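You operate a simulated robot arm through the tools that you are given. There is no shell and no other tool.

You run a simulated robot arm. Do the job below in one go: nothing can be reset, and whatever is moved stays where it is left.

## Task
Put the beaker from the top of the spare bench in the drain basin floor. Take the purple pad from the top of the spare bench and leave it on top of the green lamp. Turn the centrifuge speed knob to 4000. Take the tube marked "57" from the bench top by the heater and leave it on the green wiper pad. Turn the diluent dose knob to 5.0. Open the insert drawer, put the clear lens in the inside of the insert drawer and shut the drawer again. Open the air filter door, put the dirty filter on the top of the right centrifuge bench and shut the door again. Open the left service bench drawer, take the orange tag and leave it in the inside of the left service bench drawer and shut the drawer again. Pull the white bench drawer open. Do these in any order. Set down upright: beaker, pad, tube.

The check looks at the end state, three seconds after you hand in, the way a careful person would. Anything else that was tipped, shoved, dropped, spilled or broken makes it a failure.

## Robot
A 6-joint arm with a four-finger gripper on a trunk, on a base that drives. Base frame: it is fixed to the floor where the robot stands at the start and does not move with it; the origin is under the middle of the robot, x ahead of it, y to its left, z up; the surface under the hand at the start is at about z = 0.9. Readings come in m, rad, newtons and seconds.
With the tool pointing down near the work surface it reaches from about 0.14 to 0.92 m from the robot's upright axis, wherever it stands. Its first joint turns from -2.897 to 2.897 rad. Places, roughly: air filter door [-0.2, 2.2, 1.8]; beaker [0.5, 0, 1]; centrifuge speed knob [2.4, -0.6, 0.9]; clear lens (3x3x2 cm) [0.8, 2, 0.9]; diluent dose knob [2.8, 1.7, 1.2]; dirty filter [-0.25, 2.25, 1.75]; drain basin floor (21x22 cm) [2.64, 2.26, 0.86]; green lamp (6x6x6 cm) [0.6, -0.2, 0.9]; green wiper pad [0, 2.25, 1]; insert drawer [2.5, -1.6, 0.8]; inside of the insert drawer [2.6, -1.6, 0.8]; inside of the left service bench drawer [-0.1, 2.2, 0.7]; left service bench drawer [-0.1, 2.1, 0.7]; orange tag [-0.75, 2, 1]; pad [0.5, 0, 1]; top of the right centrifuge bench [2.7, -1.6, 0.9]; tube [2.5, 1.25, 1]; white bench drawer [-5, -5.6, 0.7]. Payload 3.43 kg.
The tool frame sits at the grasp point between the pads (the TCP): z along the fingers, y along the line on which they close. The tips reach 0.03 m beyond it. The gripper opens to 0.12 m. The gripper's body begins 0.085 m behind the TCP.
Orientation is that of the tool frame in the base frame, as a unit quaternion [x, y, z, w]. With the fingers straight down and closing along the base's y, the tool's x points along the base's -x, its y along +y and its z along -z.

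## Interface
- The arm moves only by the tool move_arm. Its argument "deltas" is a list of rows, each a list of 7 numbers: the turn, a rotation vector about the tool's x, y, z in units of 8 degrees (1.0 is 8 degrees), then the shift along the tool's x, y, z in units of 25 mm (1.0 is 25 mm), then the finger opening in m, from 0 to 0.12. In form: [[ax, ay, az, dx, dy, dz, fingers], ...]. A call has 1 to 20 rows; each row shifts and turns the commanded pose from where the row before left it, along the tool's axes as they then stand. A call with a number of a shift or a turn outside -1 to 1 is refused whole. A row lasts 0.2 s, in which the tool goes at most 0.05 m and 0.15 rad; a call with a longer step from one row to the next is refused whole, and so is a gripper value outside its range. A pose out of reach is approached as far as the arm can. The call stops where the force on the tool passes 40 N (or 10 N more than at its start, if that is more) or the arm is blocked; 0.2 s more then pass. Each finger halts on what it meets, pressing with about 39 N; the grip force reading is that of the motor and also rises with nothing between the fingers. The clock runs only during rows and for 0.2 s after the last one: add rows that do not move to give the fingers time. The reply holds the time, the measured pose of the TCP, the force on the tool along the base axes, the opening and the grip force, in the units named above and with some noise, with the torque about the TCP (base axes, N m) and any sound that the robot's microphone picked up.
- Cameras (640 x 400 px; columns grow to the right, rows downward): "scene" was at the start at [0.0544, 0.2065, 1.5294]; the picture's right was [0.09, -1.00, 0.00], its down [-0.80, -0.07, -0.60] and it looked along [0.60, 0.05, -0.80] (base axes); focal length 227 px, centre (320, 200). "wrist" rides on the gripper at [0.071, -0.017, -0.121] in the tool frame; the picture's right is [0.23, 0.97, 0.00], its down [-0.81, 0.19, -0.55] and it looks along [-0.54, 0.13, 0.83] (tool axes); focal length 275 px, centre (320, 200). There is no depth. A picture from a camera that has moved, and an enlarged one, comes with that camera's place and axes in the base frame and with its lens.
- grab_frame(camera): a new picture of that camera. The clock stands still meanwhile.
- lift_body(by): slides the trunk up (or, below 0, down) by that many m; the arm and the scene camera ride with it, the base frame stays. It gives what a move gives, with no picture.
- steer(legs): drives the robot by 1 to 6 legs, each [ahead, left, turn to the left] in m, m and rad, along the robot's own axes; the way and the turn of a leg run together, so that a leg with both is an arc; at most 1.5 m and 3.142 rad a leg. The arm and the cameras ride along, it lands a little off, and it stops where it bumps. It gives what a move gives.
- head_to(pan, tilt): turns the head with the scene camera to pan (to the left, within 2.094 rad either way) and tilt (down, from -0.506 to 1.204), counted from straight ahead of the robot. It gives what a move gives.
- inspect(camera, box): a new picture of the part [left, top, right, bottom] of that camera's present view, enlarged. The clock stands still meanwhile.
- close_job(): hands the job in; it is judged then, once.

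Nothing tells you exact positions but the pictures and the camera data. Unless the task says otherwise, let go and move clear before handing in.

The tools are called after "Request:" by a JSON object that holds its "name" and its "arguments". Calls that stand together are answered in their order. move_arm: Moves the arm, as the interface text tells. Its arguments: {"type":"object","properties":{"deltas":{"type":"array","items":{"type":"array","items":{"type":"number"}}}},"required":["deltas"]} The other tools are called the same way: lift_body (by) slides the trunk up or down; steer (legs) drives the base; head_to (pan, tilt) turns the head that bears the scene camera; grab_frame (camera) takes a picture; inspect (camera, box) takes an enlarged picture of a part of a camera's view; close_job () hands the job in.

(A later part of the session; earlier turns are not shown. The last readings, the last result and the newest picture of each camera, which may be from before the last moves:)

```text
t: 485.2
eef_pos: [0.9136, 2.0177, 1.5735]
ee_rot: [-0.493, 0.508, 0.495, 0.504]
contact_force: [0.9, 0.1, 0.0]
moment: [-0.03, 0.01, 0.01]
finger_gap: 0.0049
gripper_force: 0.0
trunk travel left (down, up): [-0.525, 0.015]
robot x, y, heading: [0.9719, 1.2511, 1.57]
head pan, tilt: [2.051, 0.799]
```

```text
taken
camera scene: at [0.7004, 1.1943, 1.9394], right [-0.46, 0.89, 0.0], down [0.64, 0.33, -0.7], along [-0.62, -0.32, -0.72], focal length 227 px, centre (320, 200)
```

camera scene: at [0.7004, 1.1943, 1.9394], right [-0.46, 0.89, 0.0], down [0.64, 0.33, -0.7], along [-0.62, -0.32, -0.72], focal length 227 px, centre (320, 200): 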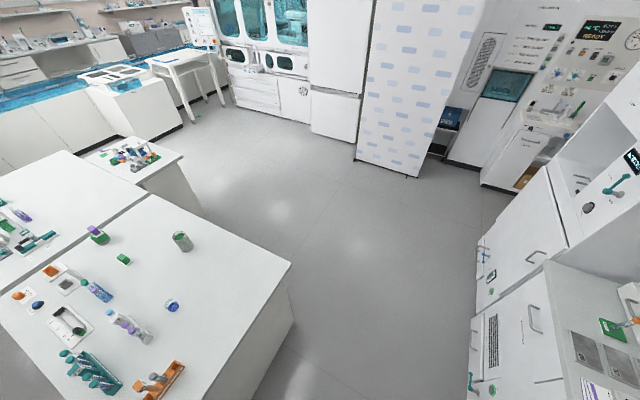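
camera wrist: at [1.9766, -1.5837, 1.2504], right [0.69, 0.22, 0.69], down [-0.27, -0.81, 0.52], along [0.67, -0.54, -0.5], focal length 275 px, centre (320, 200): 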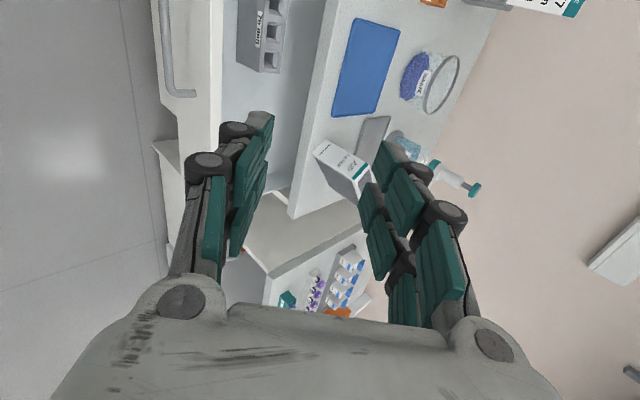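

Request:
{"name": "inspect", "arguments": {"camera": "scene", "box": [0, 190, 220, 400]}}

Request:
{"name": "inspect", "arguments": {"camera": "scene", "box": [570, 250, 640, 400]}}

```text
1.90 times, centred on (110, 295) of scene
camera zoom: at [0.7004, 1.1943, 1.9394], right [-0.46, 0.89, 0.0], down [0.64, 0.33, -0.7], along [-0.62, -0.32, -0.72], focal length 432 px, centre (720, 19)
```

zoom: 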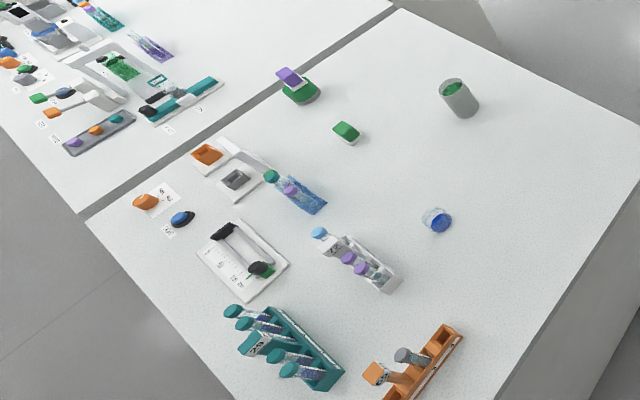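

```text
2.67 times, centred on (605, 325) of scene
camera zoom: at [0.7004, 1.1943, 1.9394], right [-0.46, 0.89, 0.0], down [0.64, 0.33, -0.7], along [-0.62, -0.32, -0.72], focal length 605 px, centre (-440, -133)
```

zoom: 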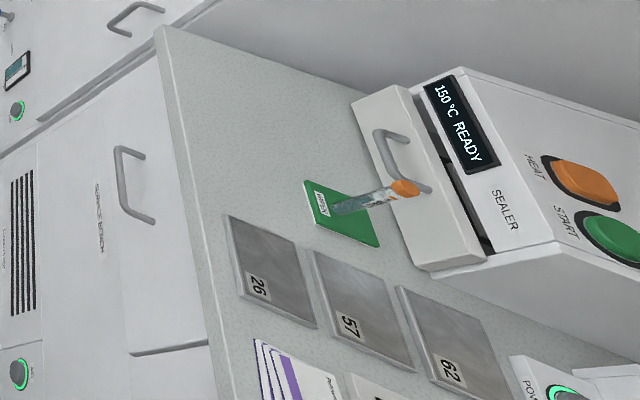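

Everything on the spare bench and the left bench is still in place. I'll go around to the outer side of the open filter door to push it shut.

Request:
{"name": "head_to", "arguments": {"pan": 0.0, "tilt": 0.3}}

Request:
{"name": "steer", "arguments": {"legs": [[-0.1, 0, 0], [0, 1.05, 0]]}}

Request:
{"name": "grab_frame", "arguments": {"camera": "scene"}}

```text
t: 487.2
eef_pos: [0.9142, 2.0167, 1.575]
ee_rot: [-0.494, 0.507, 0.496, 0.504]
contact_force: [-0.2, 0.3, 0.2]
moment: [0.05, 0.07, -0.03]
finger_gap: 0.005
gripper_force: 0.1
trunk travel left (down, up): [-0.525, 0.015]
robot x, y, heading: [0.972, 1.2517, 1.575]
head pan, tilt: [0.0, 0.3]
```

```text
t: 493.3
eef_pos: [-0.1322, 1.9115, 1.5746]
ee_rot: [-0.493, 0.507, 0.497, 0.502]
contact_force: [-0.8, -0.1, -0.7]
moment: [-0.02, 0.01, -0.01]
finger_gap: 0.0051
gripper_force: 0.1
trunk travel left (down, up): [-0.525, 0.015]
robot x, y, heading: [-0.069, 1.1476, 1.574]
head pan, tilt: [0.0, 0.3]
```

```text
taken
camera scene: at [-0.271, 1.2197, 1.9837], right [1.0, 0.01, 0.0], down [0.0, -0.3, -0.96], along [-0.01, 0.96, -0.3], focal length 227 px, centre (320, 200)
```

scene: 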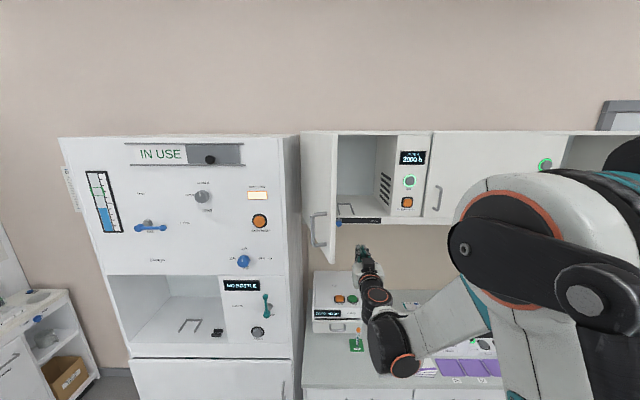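

Request:
{"name": "steer", "arguments": {"legs": [[-0.2, 0, 0], [0, 0.38, 0]]}}

Request:
{"name": "move_arm", "arguments": {"deltas": [[0, 0, 0, -0.9, 0, 0, 0.005], [0, 0, 0, -0.9, 0, 0, 0.005], [0, 0, 0, -0.9, 0, 0, 0.005], [0, 0, 0, -0.7, 0, 0, 0.005], [0, 0, 0, 0, 0, 0, 0.005]]}}

Request:
{"name": "grab_frame", "arguments": {"camera": "scene"}}

Request:
{"name": "grab_frame", "arguments": {"camera": "wrist"}}

```text
t: 496.9
eef_pos: [-0.5019, 1.718, 1.5741]
ee_rot: [-0.492, 0.508, 0.495, 0.504]
contact_force: [-0.8, -0.1, -0.2]
moment: [0.0, -0.01, -0.04]
finger_gap: 0.0052
gripper_force: 0.0
trunk travel left (down, up): [-0.525, 0.015]
robot x, y, heading: [-0.4469, 0.9545, 1.574]
head pan, tilt: [0.0, 0.3]
```

```text
t: 498.1
eef_pos: [-0.501, 1.7188, 1.6587]
ee_rot: [-0.492, 0.509, 0.494, 0.505]
contact_force: [0.5, -0.7, 1.7]
moment: [0.0, 0.02, -0.01]
finger_gap: 0.005
gripper_force: 0.1
trunk travel left (down, up): [-0.525, 0.015]
robot x, y, heading: [-0.446, 0.9536, 1.567]
head pan, tilt: [0.0, 0.3]
```

```text
taken
camera scene: at [-0.6446, 1.0272, 1.9837], right [1.0, 0.0, 0.0], down [0.0, -0.3, -0.96], along [0.0, 0.96, -0.3], focal length 227 px, centre (320, 200)
```

scene: 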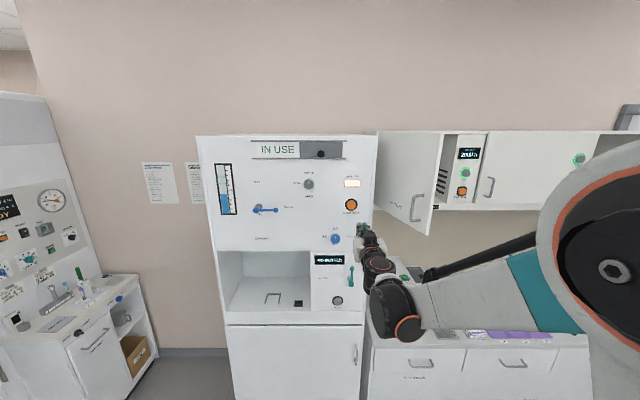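

```text
taken
camera wrist: at [-0.488, 1.598, 1.5892], right [-0.97, 0.02, -0.22], down [-0.2, -0.55, 0.81], along [-0.1, 0.84, 0.54], focal length 275 px, centre (320, 200)
```

wrist: 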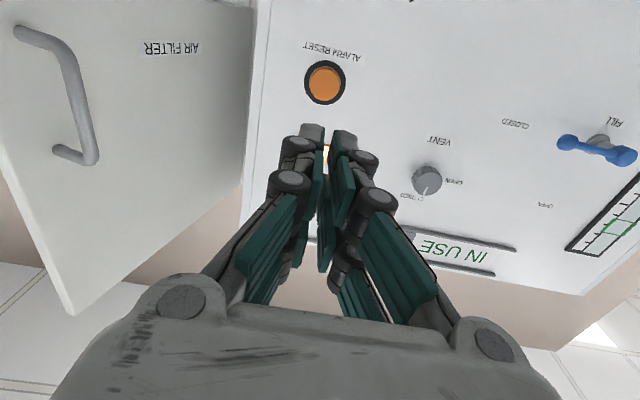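

I'll set the fingertips just below the handle's height, retract a little, and drive forward so I can push on the door's outer face.

Request:
{"name": "move_arm", "arguments": {"deltas": [[0, 0, 0, 0.55, 0, -0.9, 0.005], [0, 0, 0, 0.55, 0, -0.9, 0.005], [0, 0, 0, 0.5, 0, -0.9, 0.005], [0, 0, 0, 0, 0, -0.9, 0.005], [0, 0, 0, 0, 0, 0, 0.005]]}}

Request:
{"name": "steer", "arguments": {"legs": [[0.24, 0, 0]]}}

Request:
{"name": "grab_frame", "arguments": {"camera": "wrist"}}

Request:
{"name": "grab_frame", "arguments": {"camera": "scene"}}

```text
t: 499.3
eef_pos: [-0.5038, 1.6295, 1.6186]
ee_rot: [-0.493, 0.508, 0.495, 0.504]
contact_force: [0.8, 0.2, -1.4]
moment: [0.0, -0.02, 0.02]
finger_gap: 0.0049
gripper_force: 0.1
trunk travel left (down, up): [-0.525, 0.015]
robot x, y, heading: [-0.4487, 0.9521, 1.57]
head pan, tilt: [0.0, 0.3]
```

```text
t: 501.1
eef_pos: [-0.5077, 1.8672, 1.6176]
ee_rot: [-0.494, 0.506, 0.496, 0.503]
contact_force: [-0.2, 0.9, 0.0]
moment: [0.03, 0.0, 0.0]
finger_gap: 0.0051
gripper_force: 0.0
trunk travel left (down, up): [-0.525, 0.015]
robot x, y, heading: [-0.4476, 1.1887, 1.572]
head pan, tilt: [0.0, 0.3]
```

```text
taken
camera wrist: at [-0.4929, 1.7453, 1.549], right [-0.97, 0.02, -0.22], down [-0.2, -0.55, 0.81], along [-0.11, 0.84, 0.54], focal length 275 px, centre (320, 200)
```

wrist: 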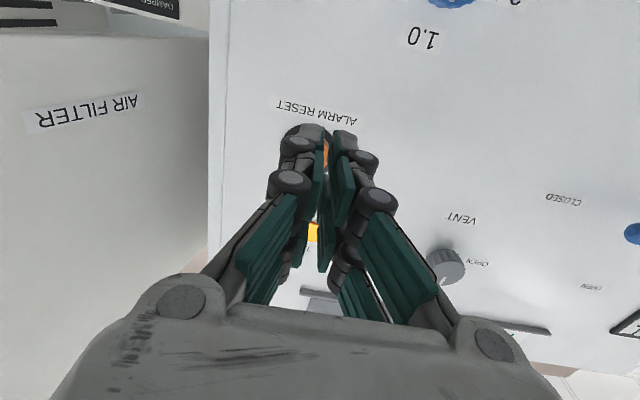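

```text
taken
camera scene: at [-0.6451, 1.2648, 1.9837], right [1.0, 0.0, 0.0], down [0.0, -0.3, -0.95], along [0.0, 0.95, -0.3], focal length 227 px, centre (320, 200)
```

scene: 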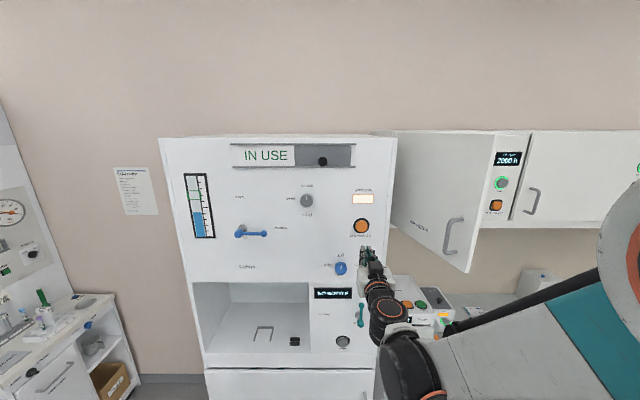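

Request:
{"name": "move_arm", "arguments": {"deltas": [[0, 0, 0, 0, -0.9, 0, 0.005], [0, 0, 0, 0, -0.9, 0, 0.005], [0, 0, 0, 0, -0.9, 0, 0.005], [0, 0, 0, 0, -0.9, 0, 0.005], [0, 0, 0, 0, -0.9, 0, 0.005], [0, 0, 0, 0, -0.9, 0, 0.005], [0, 0, 0, 0, -0.9, 0, 0.005], [0, 0, 0, 0, -0.9, 0.1, 0.005], [0, 0, 0, 0, 0, 0, 0.005]]}}

Request:
{"name": "grab_frame", "arguments": {"camera": "wrist"}}

Request:
{"name": "grab_frame", "arguments": {"camera": "scene"}}

```text
t: 503.1
eef_pos: [-0.327, 1.8656, 1.6186]
ee_rot: [-0.493, 0.507, 0.497, 0.503]
contact_force: [-0.7, -1.0, -0.1]
moment: [0.0, 0.0, -0.03]
finger_gap: 0.005
gripper_force: 0.0
trunk travel left (down, up): [-0.525, 0.015]
robot x, y, heading: [-0.4423, 1.1892, 1.569]
head pan, tilt: [0.0, 0.3]
```

```text
taken
camera wrist: at [-0.3125, 1.7441, 1.5488], right [-0.97, 0.02, -0.22], down [-0.2, -0.55, 0.81], along [-0.11, 0.84, 0.54], focal length 275 px, centre (320, 200)
```

wrist: 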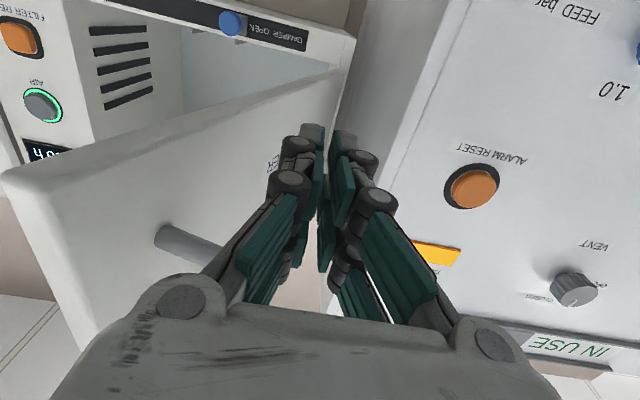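

```text
taken
camera scene: at [-0.6459, 1.2623, 1.9837], right [1.0, 0.0, 0.0], down [0.0, -0.3, -0.96], along [0.0, 0.96, -0.3], focal length 227 px, centre (320, 200)
```

scene: 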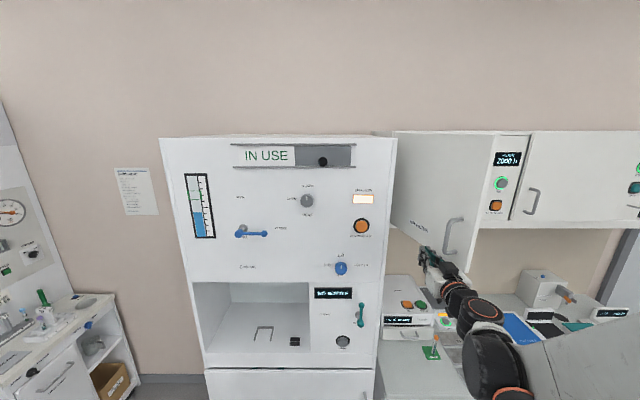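

Request:
{"name": "move_arm", "arguments": {"deltas": [[0, 0, 0, 0, -0.87, 0.15, 0.005], [0, 0, 0, 0, -0.87, 0.2, 0.005], [0, 0, 0, 0, -0.87, 0.2, 0.005], [0, 0, 0, 0, -0.87, 0.2, 0.005], [0, 0, 0, 0, -0.87, 0.25, 0.005], [0, 0, 0, 0, -0.8, 0.6, 0.005], [0, 0, 0, 0, -0.8, 0.6, 0.005], [0, 0, 0, 0, -0.8, 0.65, 0.005], [0, 0, 0, 0, 0, 0, 0.005]]}}

Request:
{"name": "grab_frame", "arguments": {"camera": "wrist"}}

Request:
{"name": "grab_frame", "arguments": {"camera": "scene"}}

```text
t: 505.1
eef_pos: [-0.157, 1.9309, 1.6162]
ee_rot: [-0.493, 0.507, 0.496, 0.504]
contact_force: [0.8, -0.5, -0.1]
moment: [-0.04, 0.01, -0.01]
finger_gap: 0.0049
gripper_force: 0.1
trunk travel left (down, up): [-0.525, 0.015]
robot x, y, heading: [-0.445, 1.1909, 1.57]
head pan, tilt: [0.0, 0.3]
```

```text
taken
camera wrist: at [-0.143, 1.8098, 1.546], right [-0.97, 0.02, -0.22], down [-0.2, -0.55, 0.81], along [-0.11, 0.84, 0.54], focal length 275 px, centre (320, 200)
```

wrist: 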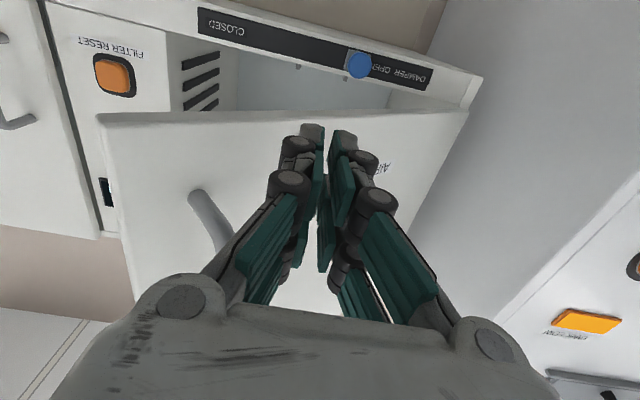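

```text
taken
camera scene: at [-0.6459, 1.2614, 1.9838], right [1.0, 0.0, 0.0], down [0.0, -0.3, -0.96], along [0.0, 0.96, -0.3], focal length 227 px, centre (320, 200)
```

scene: 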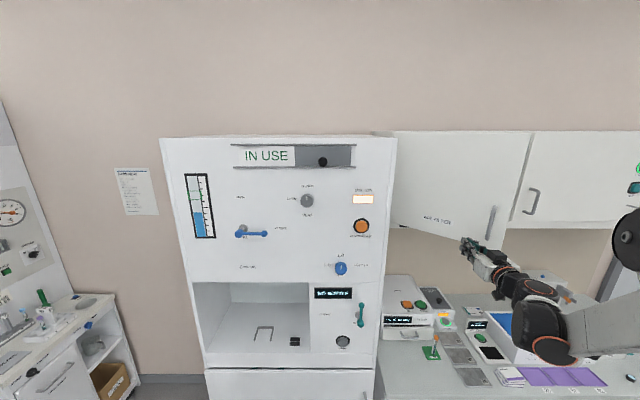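

The door is swinging shut. I'll push the rest of the way with the base, following its arc.

Request:
{"name": "steer", "arguments": {"legs": [[0.069, -0.045, 0]]}}

Request:
{"name": "steer", "arguments": {"legs": [[0.072, -0.028, 0]]}}

Request:
{"name": "grab_frame", "arguments": {"camera": "wrist"}}

Request:
{"name": "grab_frame", "arguments": {"camera": "scene"}}

```text
t: 506.1
eef_pos: [-0.111, 2.0037, 1.6146]
ee_rot: [-0.493, 0.508, 0.496, 0.503]
contact_force: [0.4, 0.6, 0.0]
moment: [0.04, -0.02, 0.04]
finger_gap: 0.0051
gripper_force: 0.1
trunk travel left (down, up): [-0.525, 0.015]
robot x, y, heading: [-0.3969, 1.2619, 1.577]
head pan, tilt: [0.0, 0.3]
```

```text
t: 507.2
eef_pos: [-0.0816, 2.0755, 1.6139]
ee_rot: [-0.493, 0.508, 0.496, 0.502]
contact_force: [1.6, 1.3, -1.3]
moment: [0.02, -0.02, 0.01]
finger_gap: 0.005
gripper_force: 0.1
trunk travel left (down, up): [-0.525, 0.015]
robot x, y, heading: [-0.3719, 1.3289, 1.573]
head pan, tilt: [0.0, 0.3]
```

```text
taken
camera wrist: at [-0.068, 1.9538, 1.5443], right [-0.97, 0.02, -0.22], down [-0.2, -0.55, 0.81], along [-0.11, 0.84, 0.54], focal length 275 px, centre (320, 200)
```

wrist: 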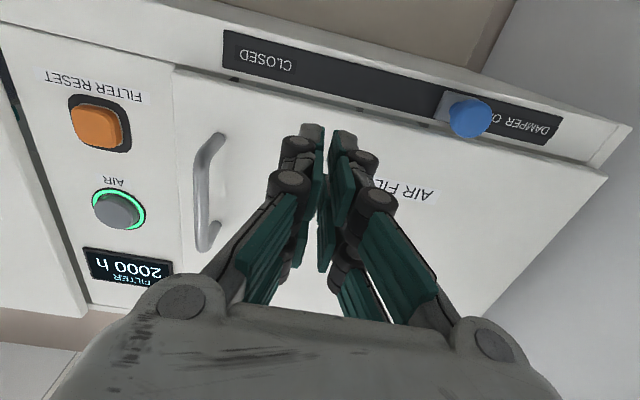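

```text
taken
camera scene: at [-0.5702, 1.4061, 1.9838], right [1.0, 0.0, 0.0], down [0.0, -0.3, -0.95], along [0.0, 0.95, -0.3], focal length 227 px, centre (320, 200)
```

scene: 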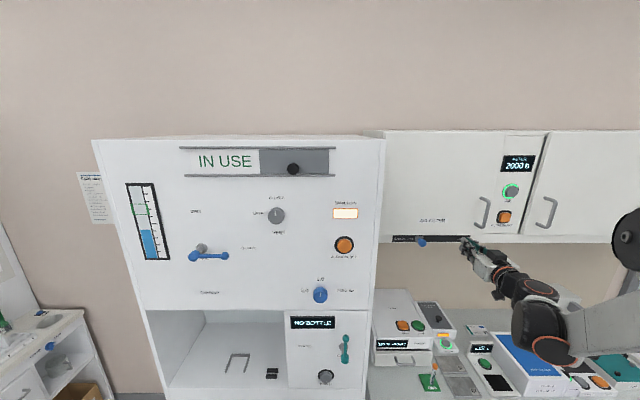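

Request:
{"name": "move_arm", "arguments": {"deltas": [[0, 0, 0, 0, -0.05, 0.5, 0.005], [0, 0, 0, 0, -0.05, 0.5, 0.005], [0, 0, 0, 0, 0, 0.5, 0.005], [0, 0, 0, 0, 0, 0, 0.005]]}}

Request:
{"name": "move_arm", "arguments": {"deltas": [[0, 0, 0, 0, 0, 0.4, 0.005], [0, 0, 0, 0, 0, 0.3, 0.005], [0, 0, 0, 0, 0, 0, 0.005]]}}

Request:
{"name": "grab_frame", "arguments": {"camera": "wrist"}}

```text
t: 508.2
eef_pos: [-0.0791, 2.1096, 1.6142]
ee_rot: [-0.493, 0.507, 0.496, 0.504]
contact_force: [0.4, -1.2, 0.5]
moment: [-0.04, 0.0, 0.0]
finger_gap: 0.005
gripper_force: 0.0
trunk travel left (down, up): [-0.525, 0.015]
robot x, y, heading: [-0.3729, 1.3288, 1.579]
head pan, tilt: [0.0, 0.3]
```

```text
t: 509.0
eef_pos: [-0.081, 2.1275, 1.6141]
ee_rot: [-0.493, 0.507, 0.496, 0.504]
contact_force: [0.1, 0.3, 0.7]
moment: [-0.01, 0.03, -0.01]
finger_gap: 0.0051
gripper_force: 0.0
trunk travel left (down, up): [-0.525, 0.015]
robot x, y, heading: [-0.3669, 1.3324, 1.576]
head pan, tilt: [0.0, 0.3]
```

```text
taken
camera wrist: at [-0.0656, 2.0068, 1.5447], right [-0.97, 0.02, -0.22], down [-0.2, -0.55, 0.81], along [-0.11, 0.84, 0.54], focal length 275 px, centre (320, 200)
```

wrist: 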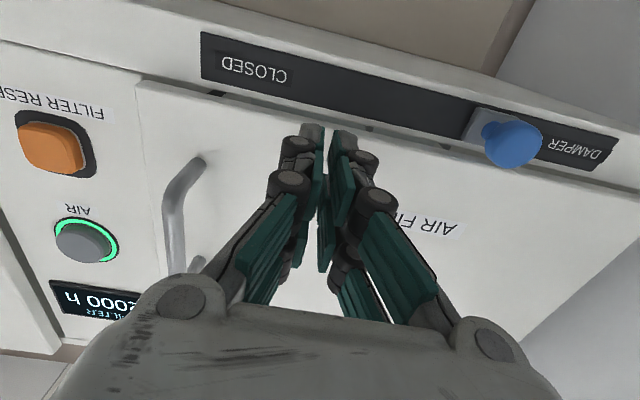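

Request:
{"name": "move_arm", "arguments": {"deltas": [[0, 0, 0, 0, 0, 0.3, 0.005], [0, 0, 0, 0, 0, 0, 0.005]]}}

Request:
{"name": "move_arm", "arguments": {"deltas": [[0, 0, 0, 0, 0, 0.25, 0.005], [0, 0, 0, 0, 0, 0, 0.005]]}}

Request:
{"name": "move_arm", "arguments": {"deltas": [[0, 0, 0, 0, 0, 0.2, 0.005], [0, 0, 0, 0, 0, 0, 0.005]]}}

```text
t: 509.6
eef_pos: [-0.0804, 2.1363, 1.6153]
ee_rot: [-0.493, 0.508, 0.496, 0.504]
contact_force: [0.1, -0.3, -0.5]
moment: [-0.02, 0.01, -0.02]
finger_gap: 0.0053
gripper_force: 0.0
trunk travel left (down, up): [-0.525, 0.015]
robot x, y, heading: [-0.3752, 1.3335, 1.572]
head pan, tilt: [0.0, 0.3]
```

```text
t: 510.2
eef_pos: [-0.0798, 2.1415, 1.6155]
ee_rot: [-0.494, 0.507, 0.496, 0.503]
contact_force: [-0.4, 0.1, 0.7]
moment: [0.02, -0.01, 0.0]
finger_gap: 0.0051
gripper_force: 0.1
trunk travel left (down, up): [-0.525, 0.015]
robot x, y, heading: [-0.3731, 1.3311, 1.575]
head pan, tilt: [0.0, 0.3]
```

```text
t: 510.8
eef_pos: [-0.0801, 2.1466, 1.6157]
ee_rot: [-0.493, 0.507, 0.496, 0.503]
contact_force: [-0.9, 0.0, -0.4]
moment: [0.0, -0.01, -0.04]
finger_gap: 0.005
gripper_force: 0.0
trunk travel left (down, up): [-0.525, 0.015]
robot x, y, heading: [-0.3718, 1.3323, 1.575]
head pan, tilt: [0.0, 0.3]
```

Request:
{"name": "move_arm", "arguments": {"deltas": [[0, 0, 0, 0, 0, 0.2, 0.005], [0, 0, 0, 0, 0, 0, 0.005]]}}

Request:
{"name": "move_arm", "arguments": {"deltas": [[0, 0, 0, 0, 0, 0.2, 0.005], [0, 0, 0, 0, 0, 0, 0.005]]}}

Request:
{"name": "grab_frame", "arguments": {"camera": "wrist"}}

```text
t: 511.4
eef_pos: [-0.0788, 2.151, 1.616]
ee_rot: [-0.493, 0.507, 0.496, 0.503]
contact_force: [0.4, -0.8, -1.1]
moment: [0.03, -0.02, -0.01]
finger_gap: 0.0051
gripper_force: 0.1
trunk travel left (down, up): [-0.525, 0.015]
robot x, y, heading: [-0.3711, 1.3302, 1.573]
head pan, tilt: [0.0, 0.3]
```

```text
t: 512.0
eef_pos: [-0.0793, 2.1565, 1.6161]
ee_rot: [-0.494, 0.507, 0.497, 0.502]
contact_force: [-0.4, -0.1, 0.6]
moment: [0.01, -0.04, 0.01]
finger_gap: 0.0051
gripper_force: 0.1
trunk travel left (down, up): [-0.525, 0.015]
robot x, y, heading: [-0.3712, 1.3298, 1.578]
head pan, tilt: [0.0, 0.3]
```

```text
taken
camera wrist: at [-0.0652, 2.0353, 1.5454], right [-0.97, 0.02, -0.22], down [-0.2, -0.55, 0.81], along [-0.11, 0.84, 0.54], focal length 275 px, centre (320, 200)
```

wrist: 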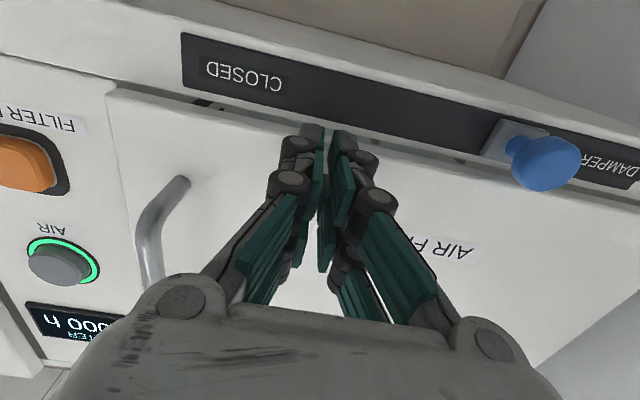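

Request:
{"name": "move_arm", "arguments": {"deltas": [[0, 0, 0, 0, 0, 0.2, 0.005], [0, 0, 0, 0, 0, 0, 0.005]]}}

Request:
{"name": "move_arm", "arguments": {"deltas": [[0, 0, 0, 0, 0, 0.2, 0.005], [0, 0, 0, 0, 0, 0, 0.005]]}}

Request:
{"name": "move_arm", "arguments": {"deltas": [[0, 0, 0, 0, 0, 0.2, 0.005], [0, 0, 0, 0, 0, 0, 0.005]]}}

Request:
{"name": "grab_frame", "arguments": {"camera": "wrist"}}

Request:
{"name": "inspect", "arguments": {"camera": "scene", "box": [370, 120, 560, 280]}}

```text
t: 512.6
eef_pos: [-0.0798, 2.1599, 1.6158]
ee_rot: [-0.493, 0.507, 0.496, 0.504]
contact_force: [-1.9, -10.2, -1.6]
moment: [-0.01, 0.0, 0.15]
finger_gap: 0.0044
gripper_force: 0.0
trunk travel left (down, up): [-0.525, 0.015]
robot x, y, heading: [-0.3698, 1.3326, 1.576]
head pan, tilt: [0.0, 0.3]
```

```text
t: 513.1
eef_pos: [-0.0797, 2.1596, 1.6165]
ee_rot: [-0.493, 0.506, 0.496, 0.505]
contact_force: [-3.0, -19.4, 3.3]
moment: [0.09, -0.03, 0.24]
finger_gap: 0.0032
gripper_force: 0.1
trunk travel left (down, up): [-0.525, 0.015]
robot x, y, heading: [-0.3702, 1.3298, 1.574]
head pan, tilt: [0.0, 0.3]
stopped in row 2: the force on the tool passed its limit at 41 N (the readings are from after the stop); the commanded pose is now the measured one
```

```text
t: 513.5
eef_pos: [-0.0792, 2.1603, 1.6165]
ee_rot: [-0.493, 0.506, 0.496, 0.505]
contact_force: [-2.8, -22.0, 6.6]
moment: [0.19, 0.08, 0.26]
finger_gap: 0.0024
gripper_force: 0.0
trunk travel left (down, up): [-0.525, 0.015]
robot x, y, heading: [-0.372, 1.3308, 1.573]
head pan, tilt: [0.0, 0.3]
stopped in row 1: the force on the tool passed its limit at 48 N (the readings are from after the stop); the commanded pose is now the measured one
```

```text
taken
camera wrist: at [-0.0653, 2.0391, 1.5469], right [-0.97, 0.02, -0.23], down [-0.2, -0.55, 0.81], along [-0.11, 0.83, 0.54], focal length 275 px, centre (320, 200)
```

wrist: 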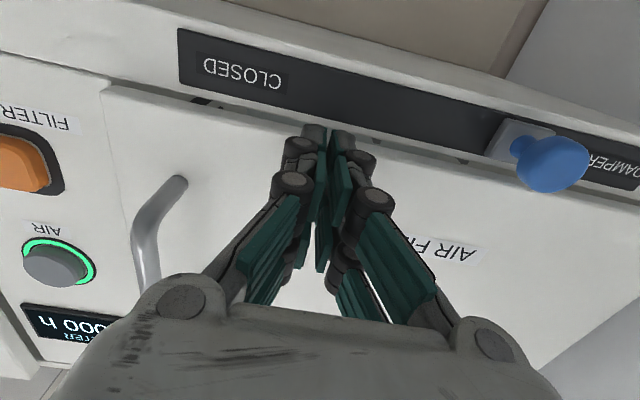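

```text
2.50 times, centred on (465, 200) of scene
camera zoom: at [-0.5728, 1.396, 1.9841], right [1.0, 0.0, 0.0], down [0.0, -0.29, -0.96], along [0.0, 0.96, -0.29], focal length 567 px, centre (-42, 200)
```

zoom: 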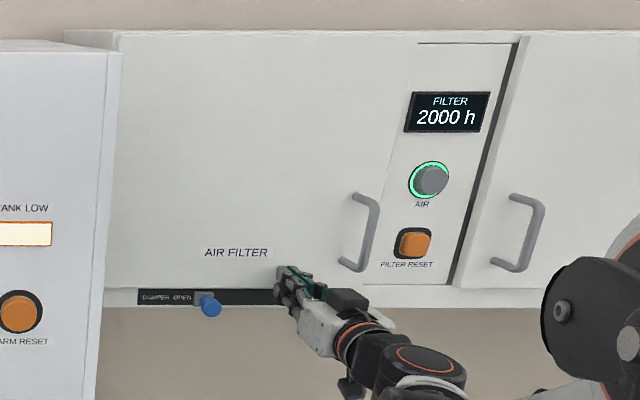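

Request:
{"name": "inspect", "arguments": {"camera": "wrist", "box": [100, 0, 340, 200]}}

Request:
{"name": "inspect", "arguments": {"camera": "wrist", "box": [300, 80, 640, 260]}}

```text
2.00 times, centred on (220, 100) of wrist
camera zoom: at [-0.0653, 2.0391, 1.5469], right [-0.97, 0.02, -0.23], down [-0.2, -0.55, 0.81], along [-0.11, 0.83, 0.54], focal length 551 px, centre (520, 400)
```

zoom: 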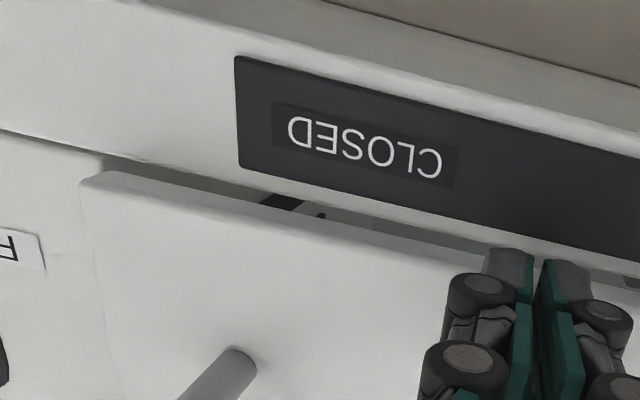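

```text
1.88 times, centred on (470, 170) of wrist
camera zoom: at [-0.0653, 2.0391, 1.5469], right [-0.97, 0.02, -0.23], down [-0.2, -0.55, 0.81], along [-0.11, 0.83, 0.54], focal length 518 px, centre (38, 256)
```

zoom: 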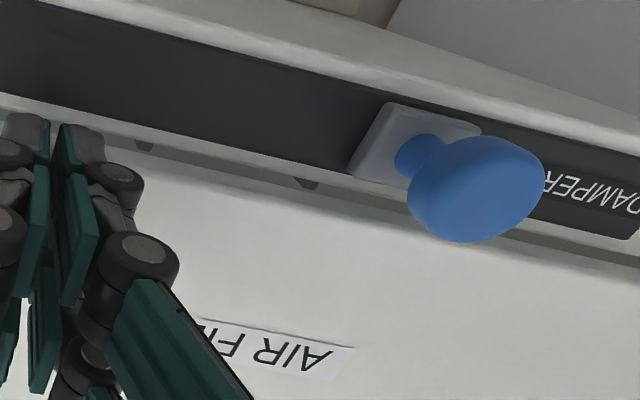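

The fingertips slid into the gap under the door's lower edge, so I'll back off, raise them 5 cm and push on the door face proper.

Request:
{"name": "move_arm", "arguments": {"deltas": [[0, 0, 0, 0, 0, -0.7, 0.005], [0, 0, 0, 0, 0, -0.9, 0.005], [0, 0, 0, -0.9, 0, 0, 0.005], [0, 0, 0, -0.9, 0, 0, 0.005], [0, 0, 0, 0, 0, 0, 0.005]]}}

Request:
{"name": "grab_frame", "arguments": {"camera": "wrist"}}

Request:
{"name": "grab_frame", "arguments": {"camera": "scene"}}

```text
t: 514.7
eef_pos: [-0.0796, 2.1296, 1.658]
ee_rot: [-0.494, 0.507, 0.495, 0.503]
contact_force: [-0.5, -0.7, -0.4]
moment: [0.0, -0.02, -0.02]
finger_gap: 0.0052
gripper_force: 0.0
trunk travel left (down, up): [-0.525, 0.015]
robot x, y, heading: [-0.3722, 1.3337, 1.578]
head pan, tilt: [0.0, 0.3]
```

```text
taken
camera wrist: at [-0.0655, 2.008, 1.5889], right [-0.97, 0.02, -0.23], down [-0.2, -0.55, 0.81], along [-0.11, 0.84, 0.54], focal length 275 px, centre (320, 200)
```

wrist: 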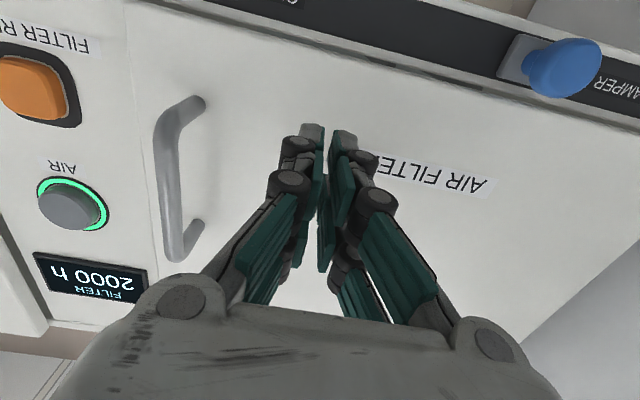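

```text
taken
camera scene: at [-0.571, 1.4043, 1.9837], right [1.0, 0.0, 0.0], down [0.0, -0.3, -0.95], along [0.0, 0.95, -0.3], focal length 227 px, centre (320, 200)
```

scene: 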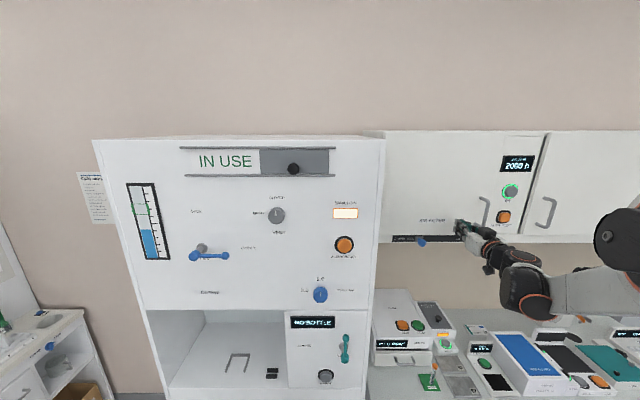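

The handle's position matches the closed state. I'll press the door face gently to confirm it is against its stop.

Request:
{"name": "move_arm", "arguments": {"deltas": [[0, 0, 0, 0, 0, 0.4, 0.005], [0, 0, 0, 0, 0, 0.3, 0.005], [0, 0, 0, 0, 0, 0, 0.005]]}}

Request:
{"name": "move_arm", "arguments": {"deltas": [[0, 0, 0, 0, 0, 0.3, 0.005], [0, 0, 0, 0, 0, 0, 0.005]]}}

Request:
{"name": "move_arm", "arguments": {"deltas": [[0, 0, 0, 0, 0, 0.2, 0.005], [0, 0, 0, 0, 0, 0, 0.005]]}}

Request:
{"name": "move_arm", "arguments": {"deltas": [[0, 0, 0, 0, 0, 0.2, 0.005], [0, 0, 0, 0, 0, 0, 0.005]]}}

```text
t: 515.5
eef_pos: [-0.0792, 2.1449, 1.659]
ee_rot: [-0.495, 0.507, 0.496, 0.503]
contact_force: [-0.2, 1.1, -0.3]
moment: [-0.03, 0.02, 0.04]
finger_gap: 0.005
gripper_force: 0.0
trunk travel left (down, up): [-0.525, 0.015]
robot x, y, heading: [-0.374, 1.3295, 1.571]
head pan, tilt: [0.0, 0.3]
```

```text
t: 516.1
eef_pos: [-0.0796, 2.1523, 1.6585]
ee_rot: [-0.494, 0.507, 0.495, 0.503]
contact_force: [0.5, -0.7, -0.5]
moment: [0.01, 0.01, -0.01]
finger_gap: 0.005
gripper_force: 0.1
trunk travel left (down, up): [-0.525, 0.015]
robot x, y, heading: [-0.3728, 1.3278, 1.57]
head pan, tilt: [0.0, 0.3]
```

```text
t: 516.7
eef_pos: [-0.0797, 2.157, 1.6595]
ee_rot: [-0.494, 0.507, 0.496, 0.503]
contact_force: [0.2, 0.2, -0.8]
moment: [0.0, 0.02, -0.02]
finger_gap: 0.0051
gripper_force: 0.1
trunk travel left (down, up): [-0.525, 0.015]
robot x, y, heading: [-0.3711, 1.3286, 1.571]
head pan, tilt: [0.0, 0.3]
```

```text
t: 517.3
eef_pos: [-0.0794, 2.1599, 1.6592]
ee_rot: [-0.494, 0.507, 0.495, 0.504]
contact_force: [-2.0, -9.2, -2.8]
moment: [-0.03, 0.0, 0.13]
finger_gap: 0.0041
gripper_force: 0.1
trunk travel left (down, up): [-0.525, 0.015]
robot x, y, heading: [-0.3723, 1.3309, 1.573]
head pan, tilt: [0.0, 0.3]
```

The door is shut against its stop. Now the lens, at about (0.76, 2.012): I'll back off, lower the trunk, point the tool down, and slide right along the bench.

Request:
{"name": "move_arm", "arguments": {"deltas": [[0, 0, 0, 0, 0, -0.8, 0.01], [0, 0, 0, 0, 0, -0.8, 0.03], [0, 0, 0, 0, 0, -0.8, 0.05], [0, 0, 0, 0, 0, 0, 0.06]]}}

Request:
{"name": "steer", "arguments": {"legs": [[-0.15, 0, 0]]}}

Request:
{"name": "grab_frame", "arguments": {"camera": "scene"}}

Request:
{"name": "lift_body", "arguments": {"by": -0.4}}

Request:
{"name": "move_arm", "arguments": {"deltas": [[0, 0.9375, 0, 0, 0, 0, 0.06], [0, 0.9375, 0, 0, 0, 0, 0.06], [0, 0.9375, 0, 0, 0, 0, 0.06], [0, 0.9375, 0, 0, 0, 0, 0.06], [0, 0.9375, 0, 0, 0, 0, 0.06], [0, 0.9375, 0, 0, 0, 0, 0.06], [0, 0.9375, 0, 0, 0, 0, 0.06], [0, 0.9375, 0, 0, 0, 0, 0.06], [0, 0.9375, 0, 0, 0, 0, 0.06], [0, 0.9375, 0, 0, 0, 0, 0.06], [0, 0.9375, 0, 0, 0, 0, 0.06], [0, 0.9375, 0, 0, 0, 0, 0.06], [0, 0, 0, 0, 0, 0, 0.06]]}}

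```text
t: 518.3
eef_pos: [-0.08, 2.1018, 1.6573]
ee_rot: [-0.495, 0.507, 0.496, 0.502]
contact_force: [1.0, 0.2, 0.4]
moment: [0.01, -0.02, -0.02]
finger_gap: 0.06
gripper_force: 0.0
trunk travel left (down, up): [-0.525, 0.015]
robot x, y, heading: [-0.3725, 1.3325, 1.571]
head pan, tilt: [0.0, 0.3]
```

```text
t: 519.7
eef_pos: [-0.0776, 1.946, 1.6608]
ee_rot: [-0.493, 0.507, 0.495, 0.504]
contact_force: [-0.4, -1.4, 0.6]
moment: [-0.01, -0.02, -0.01]
finger_gap: 0.0597
gripper_force: 0.2
trunk travel left (down, up): [-0.525, 0.015]
robot x, y, heading: [-0.3716, 1.1771, 1.57]
head pan, tilt: [0.0, 0.3]
```

```text
taken
camera scene: at [-0.571, 1.2488, 1.9839], right [1.0, 0.0, 0.0], down [0.0, -0.29, -0.96], along [0.0, 0.96, -0.29], focal length 227 px, centre (320, 200)
```

scene: 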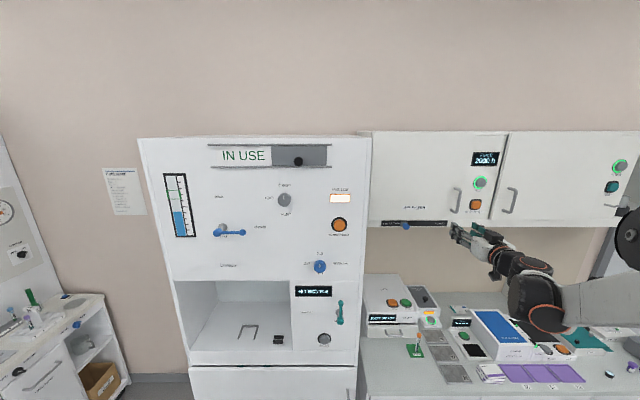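

```text
t: 523.5
eef_pos: [-0.0777, 1.9489, 1.2585]
ee_rot: [-0.494, 0.507, 0.495, 0.504]
contact_force: [0.4, -0.5, 0.0]
moment: [-0.02, -0.01, 0.02]
finger_gap: 0.0599
gripper_force: 0.1
trunk travel left (down, up): [-0.125, 0.415]
robot x, y, heading: [-0.3711, 1.1763, 1.567]
head pan, tilt: [0.0, 0.3]
```

```text
t: 526.3
eef_pos: [-0.0439, 1.9305, 1.2591]
ee_rot: [0.71, -0.69, -0.136, 0.035]
contact_force: [0.6, -0.6, 0.2]
moment: [-0.03, 0.01, 0.02]
finger_gap: 0.06
gripper_force: 0.1
out of reach, approached as far as the arm can: row 8, 9, 10, 11, 12
trunk travel left (down, up): [-0.125, 0.415]
robot x, y, heading: [-0.3726, 1.1817, 1.572]
head pan, tilt: [0.0, 0.3]
```

Request:
{"name": "move_arm", "arguments": {"deltas": [[0, 0, 0, 0, 0.95, 0.24, 0.06], [0, 0, 0, 0, 0.95, 0.24, 0.06], [0, 0, 0, 0, 0.95, 0.24, 0.06], [0, 0, 0, 0, 0.95, 0.24, 0.06], [0, 0, 0, 0, 0.95, 0.24, 0.06], [0, 0, 0, 0, 0.95, 0.24, 0.06], [0, 0, 0, 0, 0.95, 0.24, 0.06], [0, 0, 0, 0, 0.95, 0.24, 0.06], [0, 0, 0, 0, 0.95, 0.24, 0.06], [0.57, 0.35, 0, 0, 0, 0, 0.06], [0.57, 0.35, 0, 0, 0, 0, 0.06], [0.57, 0.35, 0, 0, 0, 0, 0.06], [0, 0, 0, 0, 0, 0, 0.06]]}}

Request:
{"name": "grab_frame", "arguments": {"camera": "wrist"}}

```text
t: 529.1
eef_pos: [-0.266, 1.9275, 1.256]
ee_rot: [0.709, -0.69, -0.141, 0.038]
contact_force: [0.2, -0.6, -0.2]
moment: [0.02, 0.0, 0.0]
finger_gap: 0.0599
gripper_force: 0.0
out of reach, approached as far as the arm can: row 10, 11, 12
trunk travel left (down, up): [-0.125, 0.415]
robot x, y, heading: [-0.3736, 1.1788, 1.571]
head pan, tilt: [0.0, 0.3]
```

```text
taken
camera wrist: at [-0.2176, 1.8413, 1.3594], right [-0.94, -0.27, 0.21], down [-0.05, 0.72, 0.7], along [-0.34, 0.64, -0.69], focal length 275 px, centre (320, 200)
```

wrist: 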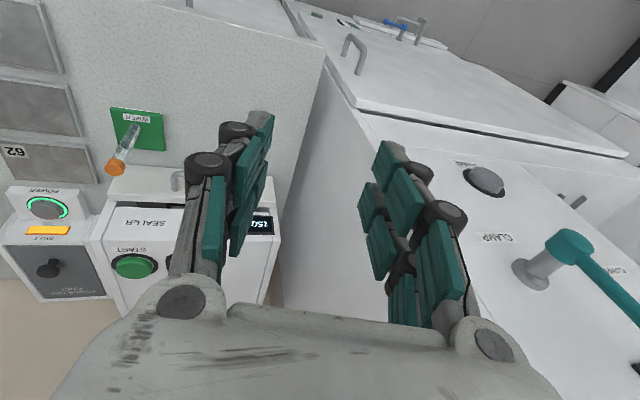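

Request:
{"name": "move_arm", "arguments": {"deltas": [[0, 0, 0, 0.115, -0.19, 0.77, 0.06], [0, 0, 0, 0.115, -0.19, 0.77, 0.06], [0, 0, 0, 0.115, -0.19, 0.77, 0.06], [0, 0, 0, 0.115, -0.19, 0.77, 0.06], [0.57, 0.35, 0, 0, 0, 0, 0.06], [0.57, 0.35, 0, 0, 0, 0, 0.06], [0.57, 0.35, 0, 0, 0, 0, 0.06], [0, 0, 0, 0, 0, 0, 0.06]]}}

Request:
{"name": "steer", "arguments": {"legs": [[-0.02, -1.13, 0]]}}

Request:
{"name": "grab_frame", "arguments": {"camera": "wrist"}}

Request:
{"name": "head_to", "arguments": {"pan": 0.0, "tilt": 0.7}}

Request:
{"name": "grab_frame", "arguments": {"camera": "scene"}}

```text
t: 530.9
eef_pos: [-0.2639, 1.9282, 1.1761]
ee_rot: [0.71, -0.689, -0.137, 0.043]
contact_force: [-1.1, -0.2, -0.8]
moment: [0.0, -0.01, 0.02]
finger_gap: 0.06
gripper_force: 0.0
out of reach, approached as far as the arm can: row 5, 6, 7
trunk travel left (down, up): [-0.125, 0.415]
robot x, y, heading: [-0.3679, 1.1768, 1.572]
head pan, tilt: [0.0, 0.3]
```

```text
t: 536.7
eef_pos: [0.8558, 1.9117, 1.1769]
ee_rot: [0.712, -0.687, -0.137, 0.043]
contact_force: [0.3, -0.2, 0.2]
moment: [0.02, -0.03, -0.02]
finger_gap: 0.0601
gripper_force: 0.1
trunk travel left (down, up): [-0.125, 0.415]
robot x, y, heading: [0.7531, 1.161, 1.581]
head pan, tilt: [0.0, 0.3]
```

```text
taken
camera wrist: at [0.904, 1.8273, 1.2801], right [-0.94, -0.28, 0.21], down [-0.06, 0.72, 0.69], along [-0.35, 0.63, -0.69], focal length 275 px, centre (320, 200)
```

wrist: 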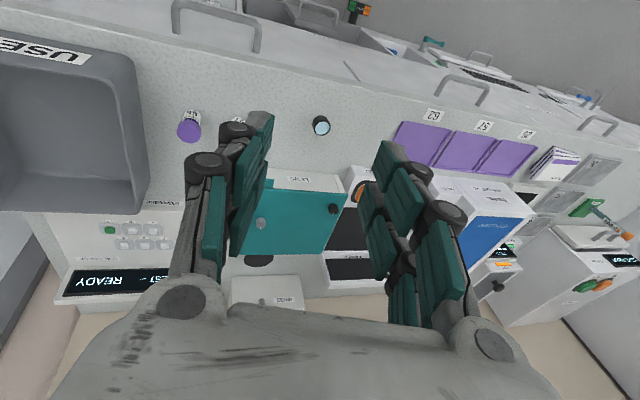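

```text
t: 537.5
eef_pos: [0.8559, 1.9123, 1.1775]
ee_rot: [0.712, -0.687, -0.137, 0.043]
contact_force: [-0.2, 0.6, 0.2]
moment: [0.02, -0.02, -0.02]
finger_gap: 0.0597
gripper_force: 0.2
trunk travel left (down, up): [-0.125, 0.415]
robot x, y, heading: [0.751, 1.1578, 1.575]
head pan, tilt: [0.0, 0.7]
```

```text
taken
camera scene: at [0.5528, 1.225, 1.5477], right [1.0, 0.01, 0.0], down [0.0, -0.64, -0.77], along [0.0, 0.77, -0.64], focal length 227 px, centre (320, 200)
```

scene: 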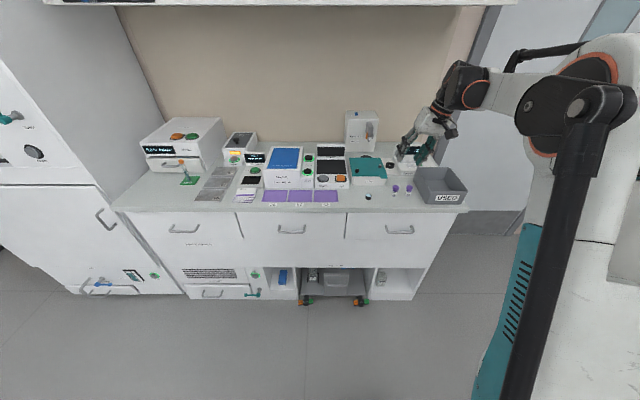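

The wrist seems to be at a joint limit in this posture. I'll level the tool again and redo the downward tilt from a centred position.

Request:
{"name": "move_arm", "arguments": {"deltas": [[0, -0.9375, 0, 0, 0, 0, 0.06], [0, -0.9375, 0, 0, 0, 0, 0.06], [0, -0.9375, 0, 0, 0, 0, 0.06], [0, -0.9375, 0, 0, 0, 0, 0.06], [0, -0.9375, 0, 0, 0, 0, 0.06], [0, -0.9375, 0, 0, 0, 0, 0.06], [0, -0.9375, 0, 0, 0, 0, 0.06], [0, -0.9375, 0, 0, 0, 0, 0.06], [0, -0.9375, 0, 0, 0, 0, 0.06], [0, -0.9375, 0, 0, 0, 0, 0.06], [0, 0, 0, 0, 0, 0, 0.06]]}}

Request:
{"name": "grab_frame", "arguments": {"camera": "scene"}}

```text
t: 540.0
eef_pos: [0.8546, 1.9107, 1.1755]
ee_rot: [-0.481, 0.571, 0.543, 0.384]
contact_force: [-1.0, 0.7, -0.1]
moment: [-0.01, -0.03, 0.0]
finger_gap: 0.06
gripper_force: 0.1
trunk travel left (down, up): [-0.125, 0.415]
robot x, y, heading: [0.7542, 1.1637, 1.578]
head pan, tilt: [0.0, 0.7]
```

```text
taken
camera scene: at [0.5527, 1.2251, 1.5477], right [1.0, 0.01, 0.0], down [0.0, -0.64, -0.76], along [0.0, 0.76, -0.64], focal length 227 px, centre (320, 200)
```

scene: 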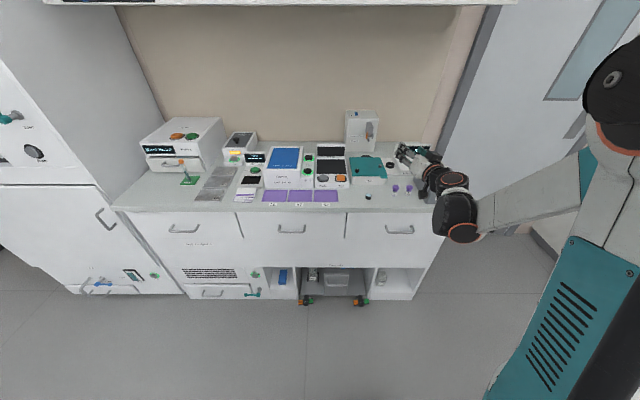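

Request:
{"name": "move_arm", "arguments": {"deltas": [[0.245, -0.445, -0.88, 0, 0, 0, 0.06], [0.245, -0.445, -0.88, 0, 0, 0, 0.06], [0, 0, 0, 0, 0.9, 0, 0.06], [0, 0, 0, 0, 0.9, 0, 0.06], [0, 0, 0, 0, 0.9, 0, 0.06], [0, 0, 0, 0, 0.9, 0, 0.06], [0, 0, 0, 0, 0.9, 0, 0.06], [0, 0, 0, 0, 0.9, 0, 0.06], [0, 0, 0, 0, 0, 0, 0.06]]}}

Request:
{"name": "move_arm", "arguments": {"deltas": [[0, 0.9375, 0, 0, 0, 0, 0.06], [0, 0.9375, 0, 0, 0, 0, 0.06], [0, 0.9375, 0, 0, 0, 0, 0.06], [0, 0.9375, 0, 0, 0, 0, 0.06], [0, 0.9375, 0, 0, 0, 0, 0.06], [0, 0.9375, 0, 0, 0, 0, 0.06], [0, 0.9375, 0, 0, 0, 0, 0.06], [0, 0.9375, 0, 0, 0, 0, 0.06], [0, 0.9375, 0, 0, 0, 0, 0.06], [0, 0.9375, 0, 0, 0, 0, 0.06], [0, 0.9375, 0, 0, 0, 0, 0.06], [0, 0.9375, 0, 0, 0, 0, 0.06], [0, 0, 0, 0, 0, 0, 0.06]]}}

Request:
{"name": "grab_frame", "arguments": {"camera": "scene"}}

Request:
{"name": "grab_frame", "arguments": {"camera": "wrist"}}

```text
t: 542.0
eef_pos: [0.7202, 1.9119, 1.1771]
ee_rot: [-0.5, 0.501, 0.5, 0.498]
contact_force: [-0.8, 0.4, -0.3]
moment: [0.0, 0.03, -0.01]
finger_gap: 0.06
gripper_force: 0.0
trunk travel left (down, up): [-0.125, 0.415]
robot x, y, heading: [0.7512, 1.1675, 1.585]
head pan, tilt: [0.0, 0.7]
```

```text
t: 544.8
eef_pos: [0.7249, 1.9126, 1.1784]
ee_rot: [-0.7, 0.713, 0.029, 0.028]
contact_force: [0.0, 0.7, -1.1]
moment: [-0.01, -0.03, 0.04]
finger_gap: 0.0599
gripper_force: 0.0
out of reach, approached as far as the arm can: row 1
trunk travel left (down, up): [-0.125, 0.415]
robot x, y, heading: [0.7543, 1.1584, 1.578]
head pan, tilt: [0.0, 0.7]
```

```text
taken
camera scene: at [0.5527, 1.2252, 1.5477], right [1.0, 0.01, 0.0], down [0.0, -0.64, -0.76], along [0.0, 0.76, -0.64], focal length 227 px, centre (320, 200)
```

scene: 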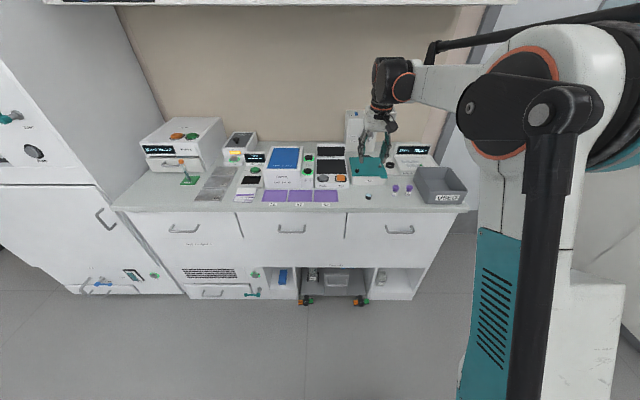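

```text
taken
camera wrist: at [0.7412, 1.8324, 1.295], right [-0.98, -0.21, -0.02], down [-0.18, 0.77, 0.62], along [-0.12, 0.6, -0.79], focal length 275 px, centre (320, 200)
```

wrist: 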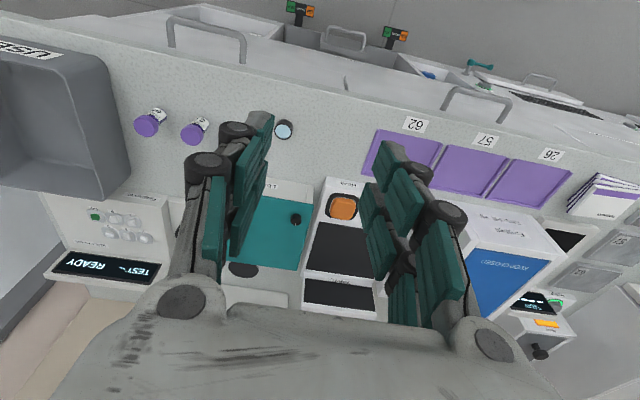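

Request:
{"name": "move_arm", "arguments": {"deltas": [[0, 0.58, 0, 0, 0, 0, 0.06], [0, 0, 0, -0.95, -0.38, 0, 0.06], [0, 0, 0, -0.95, -0.38, 0, 0.06], [0, 0, 0, -0.95, -0.38, 0, 0.06], [0, 0, 0, -0.95, -0.38, 0, 0.06], [0, 0, 0, 0, 0, 0.9, 0.06], [0, 0, 0, 0, 0, 0.9, 0.06], [0, 0, 0, 0, 0, 0.9, 0.06], [0, 0, 0, 0, 0, 0.9, 0.06], [0, 0, 0, 0, 0, 0, 0.06]]}}

Request:
{"name": "grab_frame", "arguments": {"camera": "wrist"}}

Request:
{"name": "inspect", "arguments": {"camera": "wrist", "box": [240, 20, 400, 160]}}

```text
t: 547.0
eef_pos: [0.7633, 2.0084, 1.0885]
ee_rot: [-0.701, 0.714, 0.001, -0.001]
contact_force: [-0.3, 0.4, 0.1]
moment: [-0.01, -0.02, 0.0]
finger_gap: 0.0599
gripper_force: 0.0
trunk travel left (down, up): [-0.125, 0.415]
robot x, y, heading: [0.7513, 1.1597, 1.574]
head pan, tilt: [0.0, 0.7]
```

```text
taken
camera wrist: at [0.7797, 1.9367, 1.2103], right [-0.98, -0.21, 0.0], down [-0.18, 0.81, 0.55], along [-0.12, 0.54, -0.83], focal length 275 px, centre (320, 200)
```

wrist: 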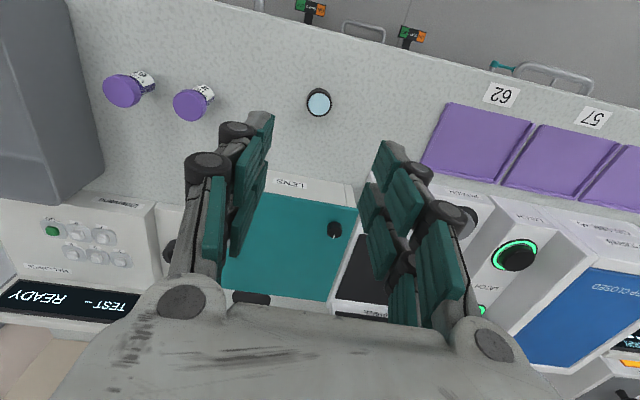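

```text
2.86 times, centred on (320, 90) of wrist
camera zoom: at [0.7797, 1.9367, 1.2103], right [-0.98, -0.21, 0.0], down [-0.18, 0.81, 0.55], along [-0.12, 0.54, -0.83], focal length 786 px, centre (320, 514)
```

zoom: 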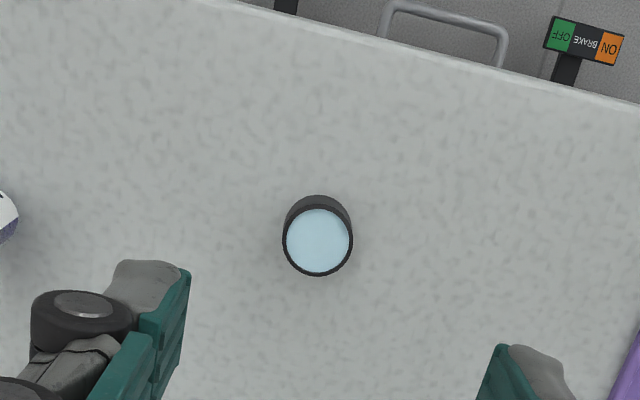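

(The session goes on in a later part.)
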